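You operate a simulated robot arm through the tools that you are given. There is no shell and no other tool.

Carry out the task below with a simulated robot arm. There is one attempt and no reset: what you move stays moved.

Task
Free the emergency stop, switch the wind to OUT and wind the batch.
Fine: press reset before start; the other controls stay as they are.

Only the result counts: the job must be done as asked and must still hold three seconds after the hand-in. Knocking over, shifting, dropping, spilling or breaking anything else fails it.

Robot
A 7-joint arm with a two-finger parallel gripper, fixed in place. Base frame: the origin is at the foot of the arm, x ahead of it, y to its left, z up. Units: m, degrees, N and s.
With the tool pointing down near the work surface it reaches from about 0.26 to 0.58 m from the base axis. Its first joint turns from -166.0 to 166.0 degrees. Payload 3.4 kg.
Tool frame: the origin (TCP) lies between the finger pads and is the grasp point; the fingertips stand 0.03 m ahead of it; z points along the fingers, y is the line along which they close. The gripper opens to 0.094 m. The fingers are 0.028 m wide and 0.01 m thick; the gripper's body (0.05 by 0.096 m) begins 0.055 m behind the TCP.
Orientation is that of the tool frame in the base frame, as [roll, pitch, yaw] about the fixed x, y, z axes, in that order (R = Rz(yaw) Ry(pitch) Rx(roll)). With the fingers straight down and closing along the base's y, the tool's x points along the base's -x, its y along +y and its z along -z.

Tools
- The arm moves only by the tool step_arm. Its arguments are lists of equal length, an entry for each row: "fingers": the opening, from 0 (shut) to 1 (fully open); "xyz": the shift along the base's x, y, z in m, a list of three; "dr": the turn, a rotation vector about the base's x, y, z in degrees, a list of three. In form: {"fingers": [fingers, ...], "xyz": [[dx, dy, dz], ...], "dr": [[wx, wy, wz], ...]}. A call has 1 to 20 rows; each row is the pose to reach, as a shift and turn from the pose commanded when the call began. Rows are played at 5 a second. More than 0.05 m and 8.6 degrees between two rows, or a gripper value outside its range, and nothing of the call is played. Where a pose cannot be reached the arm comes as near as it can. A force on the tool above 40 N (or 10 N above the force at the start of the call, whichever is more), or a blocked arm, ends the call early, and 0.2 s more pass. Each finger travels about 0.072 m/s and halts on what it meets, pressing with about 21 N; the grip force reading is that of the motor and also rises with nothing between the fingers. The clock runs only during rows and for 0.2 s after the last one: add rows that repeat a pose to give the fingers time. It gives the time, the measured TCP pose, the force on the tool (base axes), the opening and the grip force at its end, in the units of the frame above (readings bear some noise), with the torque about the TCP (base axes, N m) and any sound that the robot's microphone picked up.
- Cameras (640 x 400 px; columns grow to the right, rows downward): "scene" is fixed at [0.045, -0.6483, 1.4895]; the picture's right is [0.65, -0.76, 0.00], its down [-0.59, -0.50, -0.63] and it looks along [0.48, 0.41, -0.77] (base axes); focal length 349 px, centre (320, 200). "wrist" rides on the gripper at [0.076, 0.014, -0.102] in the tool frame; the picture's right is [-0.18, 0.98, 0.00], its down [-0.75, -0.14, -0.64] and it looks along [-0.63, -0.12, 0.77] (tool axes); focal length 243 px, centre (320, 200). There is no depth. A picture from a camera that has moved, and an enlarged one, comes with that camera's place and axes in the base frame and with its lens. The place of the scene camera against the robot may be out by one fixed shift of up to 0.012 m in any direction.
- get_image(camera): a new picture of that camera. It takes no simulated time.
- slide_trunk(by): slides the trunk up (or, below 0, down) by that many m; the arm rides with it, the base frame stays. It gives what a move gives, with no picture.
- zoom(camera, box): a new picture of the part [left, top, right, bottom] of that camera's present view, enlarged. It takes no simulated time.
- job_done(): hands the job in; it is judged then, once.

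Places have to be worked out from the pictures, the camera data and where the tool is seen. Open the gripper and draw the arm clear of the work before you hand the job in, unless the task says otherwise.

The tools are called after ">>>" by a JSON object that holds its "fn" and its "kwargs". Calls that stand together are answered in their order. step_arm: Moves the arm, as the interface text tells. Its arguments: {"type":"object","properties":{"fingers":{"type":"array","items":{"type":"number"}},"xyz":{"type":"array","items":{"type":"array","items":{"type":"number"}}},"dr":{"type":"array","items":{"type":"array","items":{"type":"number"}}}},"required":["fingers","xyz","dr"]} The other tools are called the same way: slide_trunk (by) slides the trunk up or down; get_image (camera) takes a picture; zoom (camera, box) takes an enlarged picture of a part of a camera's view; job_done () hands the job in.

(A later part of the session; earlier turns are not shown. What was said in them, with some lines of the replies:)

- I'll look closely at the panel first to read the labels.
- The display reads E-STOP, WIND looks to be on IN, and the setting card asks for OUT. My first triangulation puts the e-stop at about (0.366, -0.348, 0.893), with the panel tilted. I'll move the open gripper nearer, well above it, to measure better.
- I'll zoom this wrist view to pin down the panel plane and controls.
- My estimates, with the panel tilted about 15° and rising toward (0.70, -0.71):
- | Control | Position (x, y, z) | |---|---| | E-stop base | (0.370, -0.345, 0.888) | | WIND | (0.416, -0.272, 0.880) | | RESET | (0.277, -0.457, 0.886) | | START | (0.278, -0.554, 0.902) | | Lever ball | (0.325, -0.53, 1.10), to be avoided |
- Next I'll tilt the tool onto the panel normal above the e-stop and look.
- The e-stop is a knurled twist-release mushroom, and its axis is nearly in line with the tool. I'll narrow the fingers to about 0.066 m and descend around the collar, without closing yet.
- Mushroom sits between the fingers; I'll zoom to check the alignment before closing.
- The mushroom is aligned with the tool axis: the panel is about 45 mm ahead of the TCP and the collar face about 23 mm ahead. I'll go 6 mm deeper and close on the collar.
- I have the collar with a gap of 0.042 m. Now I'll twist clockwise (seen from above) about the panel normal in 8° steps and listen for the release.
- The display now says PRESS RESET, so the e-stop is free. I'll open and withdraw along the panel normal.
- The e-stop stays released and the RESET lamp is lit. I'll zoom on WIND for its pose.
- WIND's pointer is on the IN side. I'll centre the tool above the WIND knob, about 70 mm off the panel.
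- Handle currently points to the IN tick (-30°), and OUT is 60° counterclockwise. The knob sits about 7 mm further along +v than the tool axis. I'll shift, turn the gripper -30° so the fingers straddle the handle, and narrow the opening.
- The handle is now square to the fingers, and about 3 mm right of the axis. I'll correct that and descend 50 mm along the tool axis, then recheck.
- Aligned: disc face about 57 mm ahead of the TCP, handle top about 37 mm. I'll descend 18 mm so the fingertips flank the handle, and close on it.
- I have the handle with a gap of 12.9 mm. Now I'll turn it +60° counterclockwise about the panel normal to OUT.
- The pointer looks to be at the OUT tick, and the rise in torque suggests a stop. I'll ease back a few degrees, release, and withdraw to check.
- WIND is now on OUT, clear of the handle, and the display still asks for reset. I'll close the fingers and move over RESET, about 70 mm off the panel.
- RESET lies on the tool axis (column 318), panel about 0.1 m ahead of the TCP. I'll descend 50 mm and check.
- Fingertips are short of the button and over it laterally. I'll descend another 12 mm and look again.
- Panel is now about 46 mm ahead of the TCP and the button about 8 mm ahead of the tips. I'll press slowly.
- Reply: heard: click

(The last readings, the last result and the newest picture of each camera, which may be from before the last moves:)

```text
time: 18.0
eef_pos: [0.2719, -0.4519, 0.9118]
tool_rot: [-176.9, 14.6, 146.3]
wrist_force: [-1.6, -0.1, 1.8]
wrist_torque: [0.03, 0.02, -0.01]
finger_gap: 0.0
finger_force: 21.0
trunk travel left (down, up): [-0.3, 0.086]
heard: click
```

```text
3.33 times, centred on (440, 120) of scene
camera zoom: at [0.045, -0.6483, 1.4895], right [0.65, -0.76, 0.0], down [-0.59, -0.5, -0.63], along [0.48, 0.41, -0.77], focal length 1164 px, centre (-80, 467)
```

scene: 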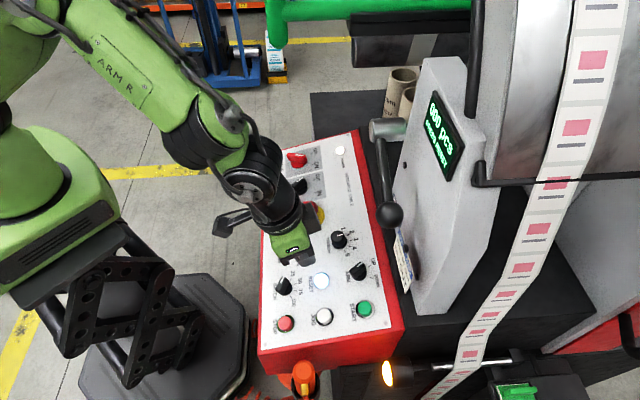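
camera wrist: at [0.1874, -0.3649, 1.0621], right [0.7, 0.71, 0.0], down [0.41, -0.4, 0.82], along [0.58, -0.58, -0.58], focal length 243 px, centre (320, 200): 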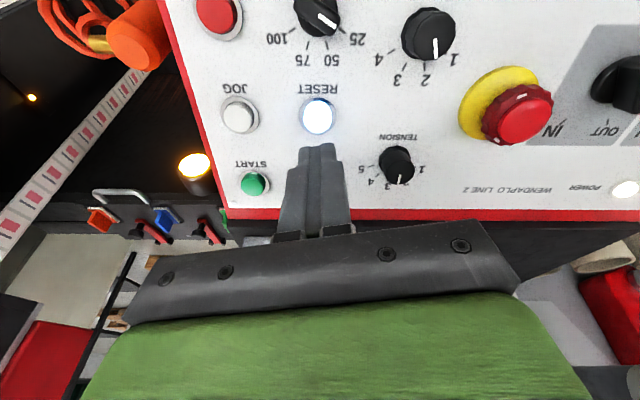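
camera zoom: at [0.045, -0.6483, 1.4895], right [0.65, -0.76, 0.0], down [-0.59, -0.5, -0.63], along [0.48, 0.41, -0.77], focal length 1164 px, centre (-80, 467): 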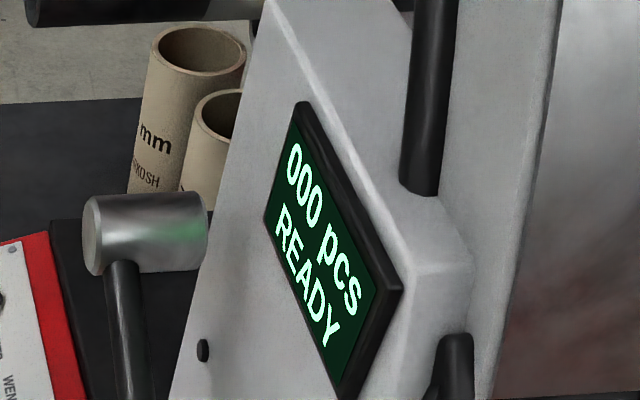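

Clicked, and the display says READY. I'll withdraw 60 mm along the normal before moving toward START, and check clearance to the lever ball.

>>> {"fn": "step_arm", "kwargs": {"fingers": [0, 0, 0], "xyz": [[-0.0035, 0.0037, 0.0194], [-0.007, 0.0075, 0.0387], [-0.0106, 0.0112, 0.058]], "dr": [[0, 0, 0], [0, 0, 0], [0, 0, 0]]}}

>>> {"fn": "get_image", "kwargs": {"camera": "scene"}}

>>> {"fn": "get_image", "kwargs": {"camera": "wrist"}}

```text
time: 18.8
eef_pos: [0.2614, -0.4395, 0.9709]
tool_rot: [-177.0, 14.6, 146.3]
wrist_force: [0.3, 0.1, 0.3]
wrist_torque: [0.03, 0.0, 0.02]
finger_gap: 0.0
finger_force: 20.8
trunk travel left (down, up): [-0.3, 0.086]
```

```text
taken
```

scene: 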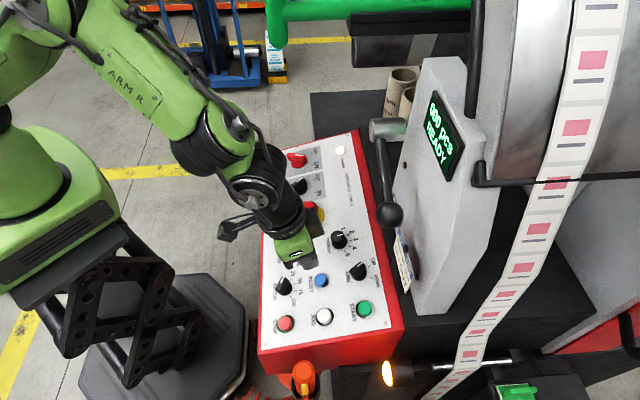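

```text
taken
camera wrist: at [0.1906, -0.3682, 1.0505], right [0.7, 0.71, 0.0], down [0.41, -0.4, 0.82], along [0.58, -0.58, -0.58], focal length 243 px, centre (320, 200)
```

wrist: 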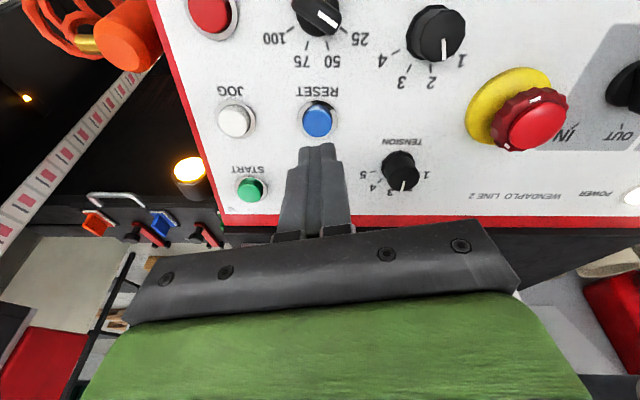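

The machine shows READY. I'll move the closed fingers above START with 6° extra lean toward the operator side, to keep the wrist clear of the lever ball.

>>> {"fn": "step_arm", "kwargs": {"fingers": [0, 0, 0, 0], "xyz": [[-0.0006, -0.024, 0.008], [-0.0012, -0.047, 0.008], [-0.0018, -0.071, 0.0075], [-0.0024, -0.0944, 0.0064]], "dr": [[-1.1, -1.05, 0], [-2.2, -2.1, 0], [-3.3, -3.15, 0], [-4.3, -4.2, 0]]}}

>>> {"fn": "get_image", "kwargs": {"camera": "scene"}}

>>> {"fn": "get_image", "kwargs": {"camera": "wrist"}}

>>> {"fn": "zoom", "kwargs": {"camera": "wrist", "box": [240, 70, 400, 230]}}

```text
time: 19.8
eef_pos: [0.2604, -0.5354, 0.9755]
tool_rot: [-175.7, 20.5, 146.6]
wrist_force: [0.0, 0.3, 0.0]
wrist_torque: [0.0, 0.03, 0.0]
finger_gap: 0.0
finger_force: 20.8
trunk travel left (down, up): [-0.3, 0.086]
```

```text
taken
```

scene: 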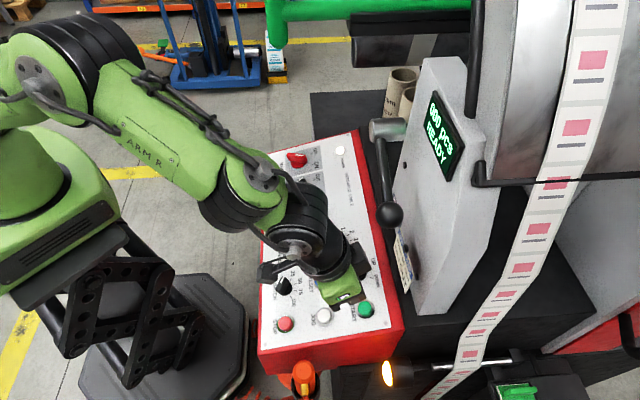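

```text
taken
camera wrist: at [0.183, -0.4584, 1.0451], right [0.7, 0.71, 0.0], down [0.35, -0.34, 0.87], along [0.62, -0.62, -0.49], focal length 243 px, centre (320, 200)
```

wrist: 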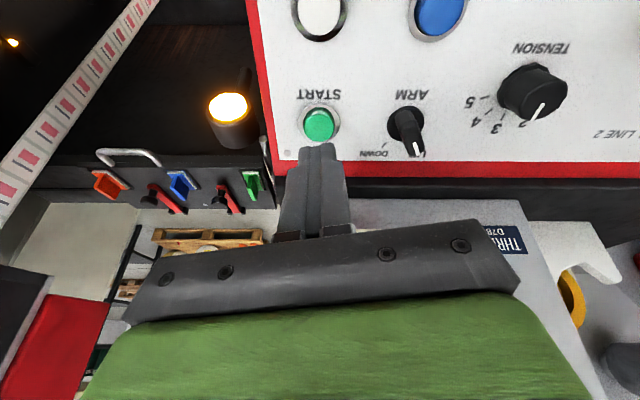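

```text
2.50 times, centred on (320, 150) of wrist
camera zoom: at [0.183, -0.4584, 1.0451], right [0.7, 0.71, 0.0], down [0.35, -0.34, 0.87], along [0.62, -0.62, -0.49], focal length 606 px, centre (320, 325)
```

zoom: 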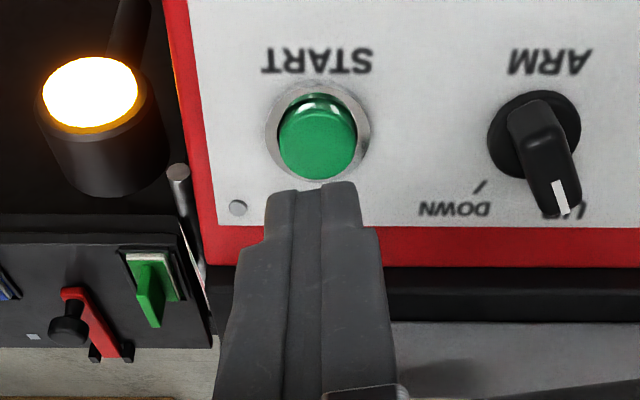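

START is right on the tool axis, and the wrist is clear of the ball. I'll descend 35 mm along the tool axis and recheck.

>>> {"fn": "step_arm", "kwargs": {"fingers": [0, 0, 0], "xyz": [[0.003, -0.0031, -0.0112], [0.006, -0.0061, -0.0224], [0.0088, -0.0089, -0.0327]], "dr": [[0, 0, 0], [0, 0, 0], [0, 0, 0]]}}

>>> {"fn": "zoom", "kwargs": {"camera": "wrist", "box": [240, 70, 400, 230]}}

>>> {"fn": "zoom", "kwargs": {"camera": "scene", "box": [280, 170, 440, 330]}}

```text
time: 20.6
eef_pos: [0.2674, -0.5439, 0.9423]
tool_rot: [-175.7, 20.5, 146.6]
wrist_force: [-0.1, 0.6, 0.5]
wrist_torque: [-0.01, 0.01, 0.0]
finger_gap: 0.0002
finger_force: 21.0
trunk travel left (down, up): [-0.3, 0.086]
```

```text
2.50 times, centred on (320, 150) of wrist
camera zoom: at [0.1912, -0.466, 1.0127], right [0.7, 0.71, -0.01], down [0.35, -0.34, 0.87], along [0.62, -0.62, -0.49], focal length 606 px, centre (320, 325)
```

zoom: 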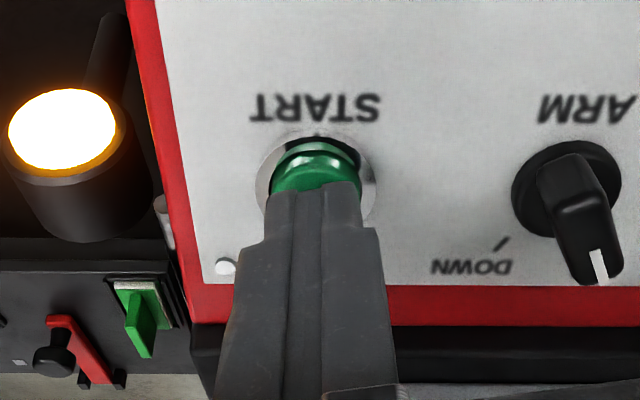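

```text
2.50 times, centred on (360, 250) of scene
camera zoom: at [0.045, -0.6483, 1.4895], right [0.65, -0.76, 0.0], down [-0.59, -0.5, -0.63], along [0.48, 0.41, -0.77], focal length 873 px, centre (220, 75)
```

zoom: 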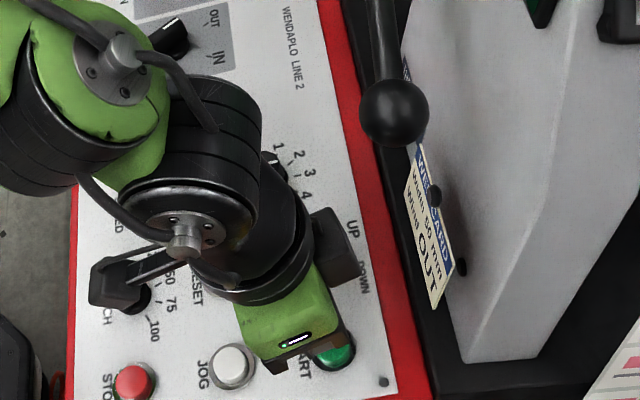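

Well lined up over START, clear of everything. I'll press slowly until the click, then stop.

>>> {"fn": "step_arm", "kwargs": {"fingers": [0, 0, 0, 0, 0, 0, 0], "xyz": [[0.0005, -0.0005, -0.0019], [0.001, -0.001, -0.0037], [0.0015, -0.0015, -0.0056], [0.002, -0.002, -0.0075], [0.0025, -0.0025, -0.0093], [0.003, -0.0031, -0.0112], [0.0035, -0.0036, -0.0131]], "dr": [[0, 0, 0], [0, 0, 0], [0, 0, 0], [0, 0, 0], [0, 0, 0], [0, 0, 0], [0, 0, 0]]}}

>>> {"fn": "zoom", "kwargs": {"camera": "wrist", "box": [240, 70, 400, 230]}}

>>> {"fn": "get_image", "kwargs": {"camera": "scene"}}

>>> {"fn": "zoom", "kwargs": {"camera": "scene", "box": [380, 60, 500, 180]}}

```text
time: 22.2
eef_pos: [0.2703, -0.5468, 0.9304]
tool_rot: [-175.5, 20.4, 146.6]
wrist_force: [-2.1, 0.7, 1.2]
wrist_torque: [0.06, 0.04, 0.04]
finger_gap: 0.0
finger_force: 21.4
trunk travel left (down, up): [-0.3, 0.086]
heard: click
```

```text
2.50 times, centred on (320, 150) of wrist
camera zoom: at [0.194, -0.4701, 1.0002], right [0.71, 0.71, -0.01], down [0.35, -0.34, 0.87], along [0.62, -0.62, -0.49], focal length 606 px, centre (320, 325)
```

zoom: 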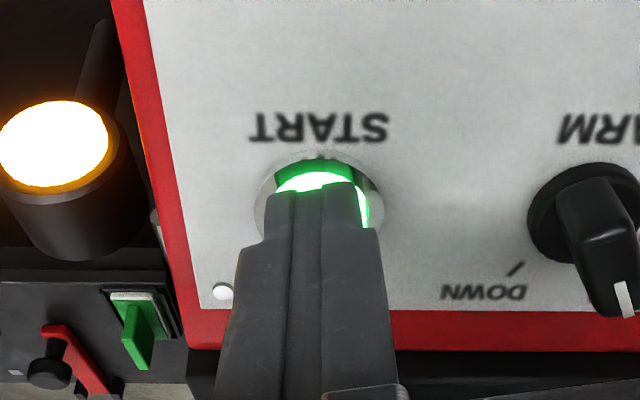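

```text
taken
```

scene: 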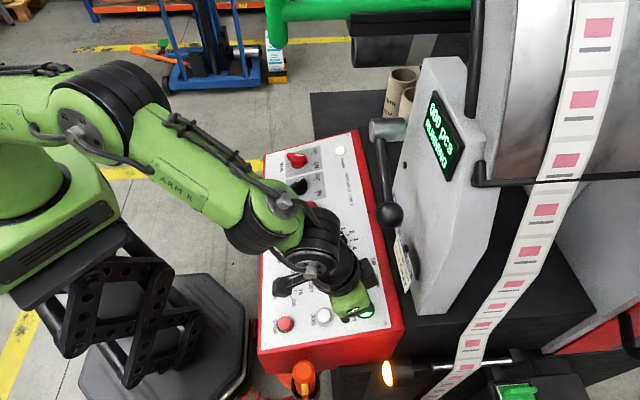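

```text
3.33 times, centred on (440, 120) of scene
camera zoom: at [0.045, -0.6483, 1.4895], right [0.65, -0.76, 0.0], down [-0.59, -0.5, -0.63], along [0.48, 0.41, -0.77], focal length 1164 px, centre (-80, 467)
```

zoom: 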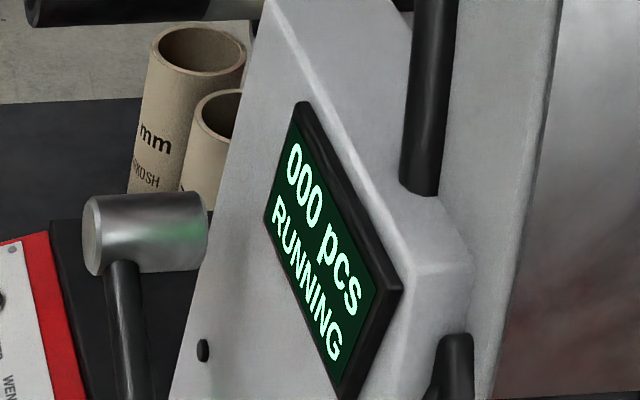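

RUNNING, and the START lamp is lit. I'll withdraw along the tool axis, then swing back toward RESET and up, away from the panel.

>>> {"fn": "step_arm", "kwargs": {"fingers": [0, 0, 0, 0, 0, 0, 0, 0], "xyz": [[-0.0045, 0.0046, 0.0168], [-0.009, 0.0092, 0.0336], [-0.014, 0.0143, 0.0523], [-0.019, 0.0193, 0.071], [-0.025, 0.045, 0.09], [-0.03, 0.075, 0.105], [-0.04, 0.105, 0.12], [-0.05, 0.135, 0.14]], "dr": [[0, 0, 0], [0, 0, 0], [0, 0, 0], [0, 0, 0], [0, 0, 0], [0, 0, 0], [0, 0, 0], [0, 0, 0]]}}

>>> {"fn": "get_image", "kwargs": {"camera": "scene"}}

>>> {"fn": "zoom", "kwargs": {"camera": "scene", "box": [380, 60, 500, 180]}}

```text
time: 24.0
eef_pos: [0.2221, -0.4113, 1.0727]
tool_rot: [-175.6, 20.5, 146.6]
wrist_force: [-1.4, -0.6, -0.1]
wrist_torque: [-0.06, -0.03, 0.02]
finger_gap: 0.0
finger_force: 20.8
trunk travel left (down, up): [-0.3, 0.086]
```

```text
taken
```

scene: 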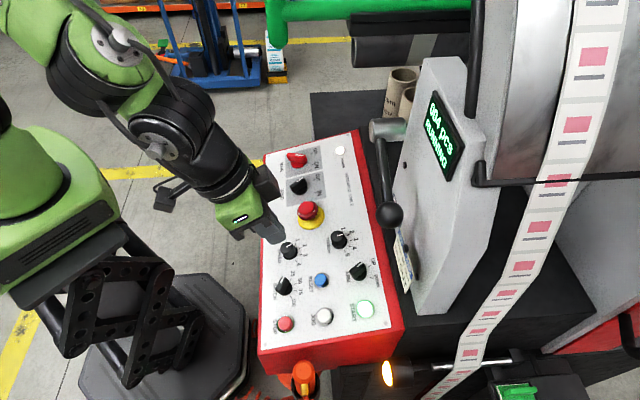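

```text
3.33 times, centred on (440, 120) of scene
camera zoom: at [0.045, -0.6483, 1.4895], right [0.65, -0.76, 0.0], down [-0.59, -0.5, -0.63], along [0.48, 0.41, -0.77], focal length 1164 px, centre (-80, 467)
```

zoom: 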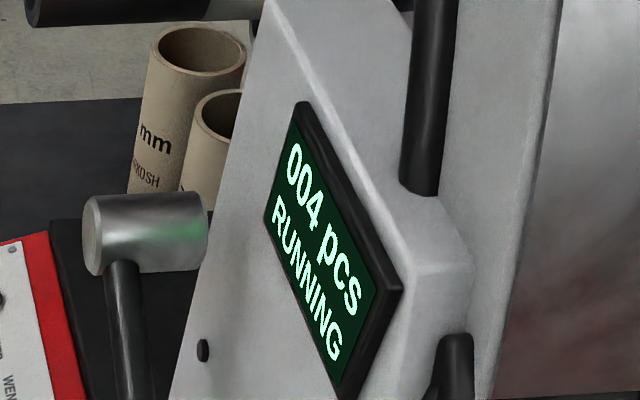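

The count is running (4 pcs). I'll draw the arm well clear, open the gripper, and let the clock run until the batch of 25 completes.

>>> {"fn": "step_arm", "kwargs": {"fingers": [0.3, 0.7, 1, 1, 1, 1, 1, 1, 1, 1, 1, 1, 1, 1, 1, 1, 1, 1, 1, 1], "xyz": [[-0.02, 0.02, 0.02], [-0.04, 0.04, 0.04], [-0.06, 0.06, 0.06], [-0.06, 0.06, 0.08], [-0.06, 0.06, 0.08], [-0.06, 0.06, 0.08], [-0.06, 0.06, 0.08], [-0.06, 0.06, 0.08], [-0.06, 0.06, 0.08], [-0.06, 0.06, 0.08], [-0.06, 0.06, 0.08], [-0.06, 0.06, 0.08], [-0.06, 0.06, 0.08], [-0.06, 0.06, 0.08], [-0.06, 0.06, 0.08], [-0.06, 0.06, 0.08], [-0.06, 0.06, 0.08], [-0.06, 0.06, 0.08], [-0.06, 0.06, 0.08], [-0.06, 0.06, 0.08]], "dr": [[0, 0, 0], [0, 0, 0], [0, 0, 0], [0, 0, 0], [0, 0, 0], [0, 0, 0], [0, 0, 0], [0, 0, 0], [0, 0, 0], [0, 0, 0], [0, 0, 0], [0, 0, 0], [0, 0, 0], [0, 0, 0], [0, 0, 0], [0, 0, 0], [0, 0, 0], [0, 0, 0], [0, 0, 0], [0, 0, 0]]}}

>>> {"fn": "zoom", "kwargs": {"camera": "scene", "box": [380, 60, 500, 180]}}

>>> {"fn": "zoom", "kwargs": {"camera": "scene", "box": [240, 120, 420, 360]}}

```text
time: 28.2
eef_pos: [0.1603, -0.3527, 1.1505]
tool_rot: [-175.6, 20.5, 146.6]
wrist_force: [-0.1, 0.0, -1.0]
wrist_torque: [0.02, 0.0, 0.0]
finger_gap: 0.0939
finger_force: 0.0
trunk travel left (down, up): [-0.3, 0.086]
```

```text
3.33 times, centred on (440, 120) of scene
camera zoom: at [0.045, -0.6483, 1.4895], right [0.65, -0.76, 0.0], down [-0.59, -0.5, -0.63], along [0.48, 0.41, -0.77], focal length 1164 px, centre (-80, 467)
```

zoom: 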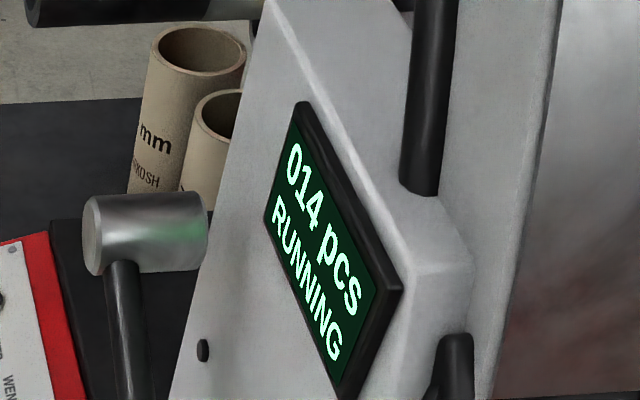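

```text
1.67 times, centred on (330, 240) of scene
camera zoom: at [0.045, -0.6483, 1.4895], right [0.65, -0.76, 0.0], down [-0.59, -0.5, -0.63], along [0.48, 0.41, -0.77], focal length 582 px, centre (303, 133)
```

zoom: 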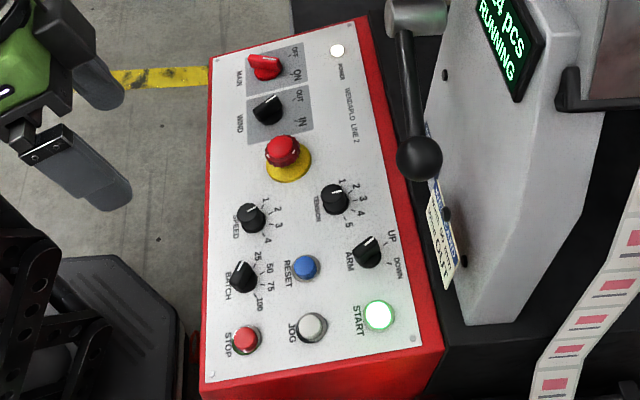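

The display is at 14 pcs and running at about 2.4 a second. I'll hold still and keep waiting.

>>> {"fn": "step_arm", "kwargs": {"fingers": [1, 1, 1, 1, 1, 1, 1, 1, 1, 1, 1, 1, 1, 1, 1, 1, 1, 1, 1, 1], "xyz": [[0, 0, 0], [0, 0, 0], [0, 0, 0], [0, 0, 0], [0, 0, 0], [0, 0, 0], [0, 0, 0], [0, 0, 0], [0, 0, 0], [0, 0, 0], [0, 0, 0], [0, 0, 0], [0, 0, 0], [0, 0, 0], [0, 0, 0], [0, 0, 0], [0, 0, 0], [0, 0, 0], [0, 0, 0], [0, 0, 0]], "dr": [[0, 0, 0], [0, 0, 0], [0, 0, 0], [0, 0, 0], [0, 0, 0], [0, 0, 0], [0, 0, 0], [0, 0, 0], [0, 0, 0], [0, 0, 0], [0, 0, 0], [0, 0, 0], [0, 0, 0], [0, 0, 0], [0, 0, 0], [0, 0, 0], [0, 0, 0], [0, 0, 0], [0, 0, 0], [0, 0, 0]]}}

>>> {"fn": "step_arm", "kwargs": {"fingers": [1, 1, 1, 1, 1, 1, 1, 1, 1, 1], "xyz": [[0, 0, 0], [0, 0, 0], [0, 0, 0], [0, 0, 0], [0, 0, 0], [0, 0, 0], [0, 0, 0], [0, 0, 0], [0, 0, 0], [0, 0, 0]], "dr": [[0, 0, 0], [0, 0, 0], [0, 0, 0], [0, 0, 0], [0, 0, 0], [0, 0, 0], [0, 0, 0], [0, 0, 0], [0, 0, 0], [0, 0, 0]]}}

>>> {"fn": "zoom", "kwargs": {"camera": "scene", "box": [380, 60, 500, 180]}}

>>> {"fn": "get_image", "kwargs": {"camera": "scene"}}

```text
time: 32.4
eef_pos: [0.1612, -0.3533, 1.1513]
tool_rot: [-175.6, 20.5, 146.7]
wrist_force: [0.5, -0.5, -0.5]
wrist_torque: [-0.01, -0.03, -0.01]
finger_gap: 0.094
finger_force: 0.1
trunk travel left (down, up): [-0.3, 0.086]
```

```text
time: 34.6
eef_pos: [0.1608, -0.3534, 1.151]
tool_rot: [-175.6, 20.4, 146.6]
wrist_force: [0.1, 0.3, 0.3]
wrist_torque: [0.0, 0.01, 0.02]
finger_gap: 0.0941
finger_force: 0.0
trunk travel left (down, up): [-0.3, 0.086]
```

```text
3.33 times, centred on (440, 120) of scene
camera zoom: at [0.045, -0.6483, 1.4895], right [0.65, -0.76, 0.0], down [-0.59, -0.5, -0.63], along [0.48, 0.41, -0.77], focal length 1164 px, centre (-80, 467)
```

zoom: 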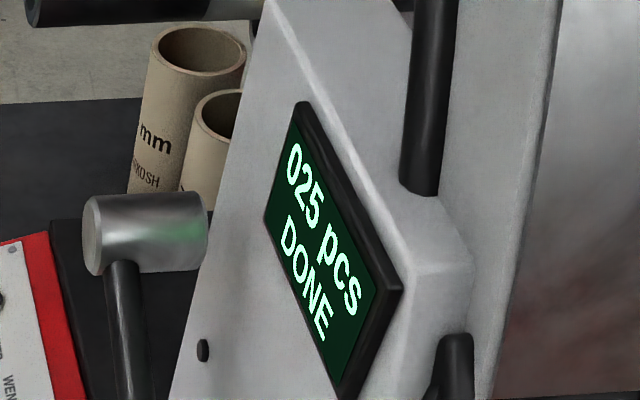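

```text
taken
```

scene: 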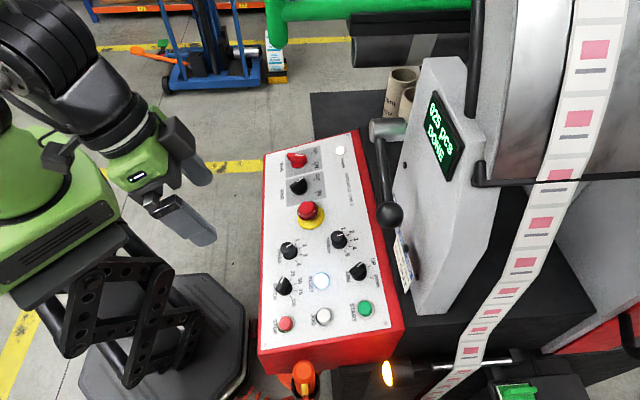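

The display reads 025 pcs, DONE. The e-stop is free, WIND is on OUT, the other controls are unchanged, and the arm is clear with the gripper open. I'm handing the job in.

>>> {"fn": "job_done", "kwargs": {}}

```text
The job is handed in.
```

The batch is wound: the display read 025 pcs, DONE when I handed the job in, though the hand-in gave no verdict.

- **Emergency stop:** I twisted it clockwise to release it, and it stayed out.
- **Wind:** I turned it from IN to OUT, matching the setting card.
- **Reset, then start:** I pressed RESET first, which brought up READY, then START. The machine counted up to 25 on its own.
- **Other controls:** I did not touch any of them, and they look unchanged in the last pictures.
- **Arm:** It is drawn clear of the panel with the gripper open.

The RESET lamp came on again once the batch finished. I took it as the prompt for the next batch and left it alone.
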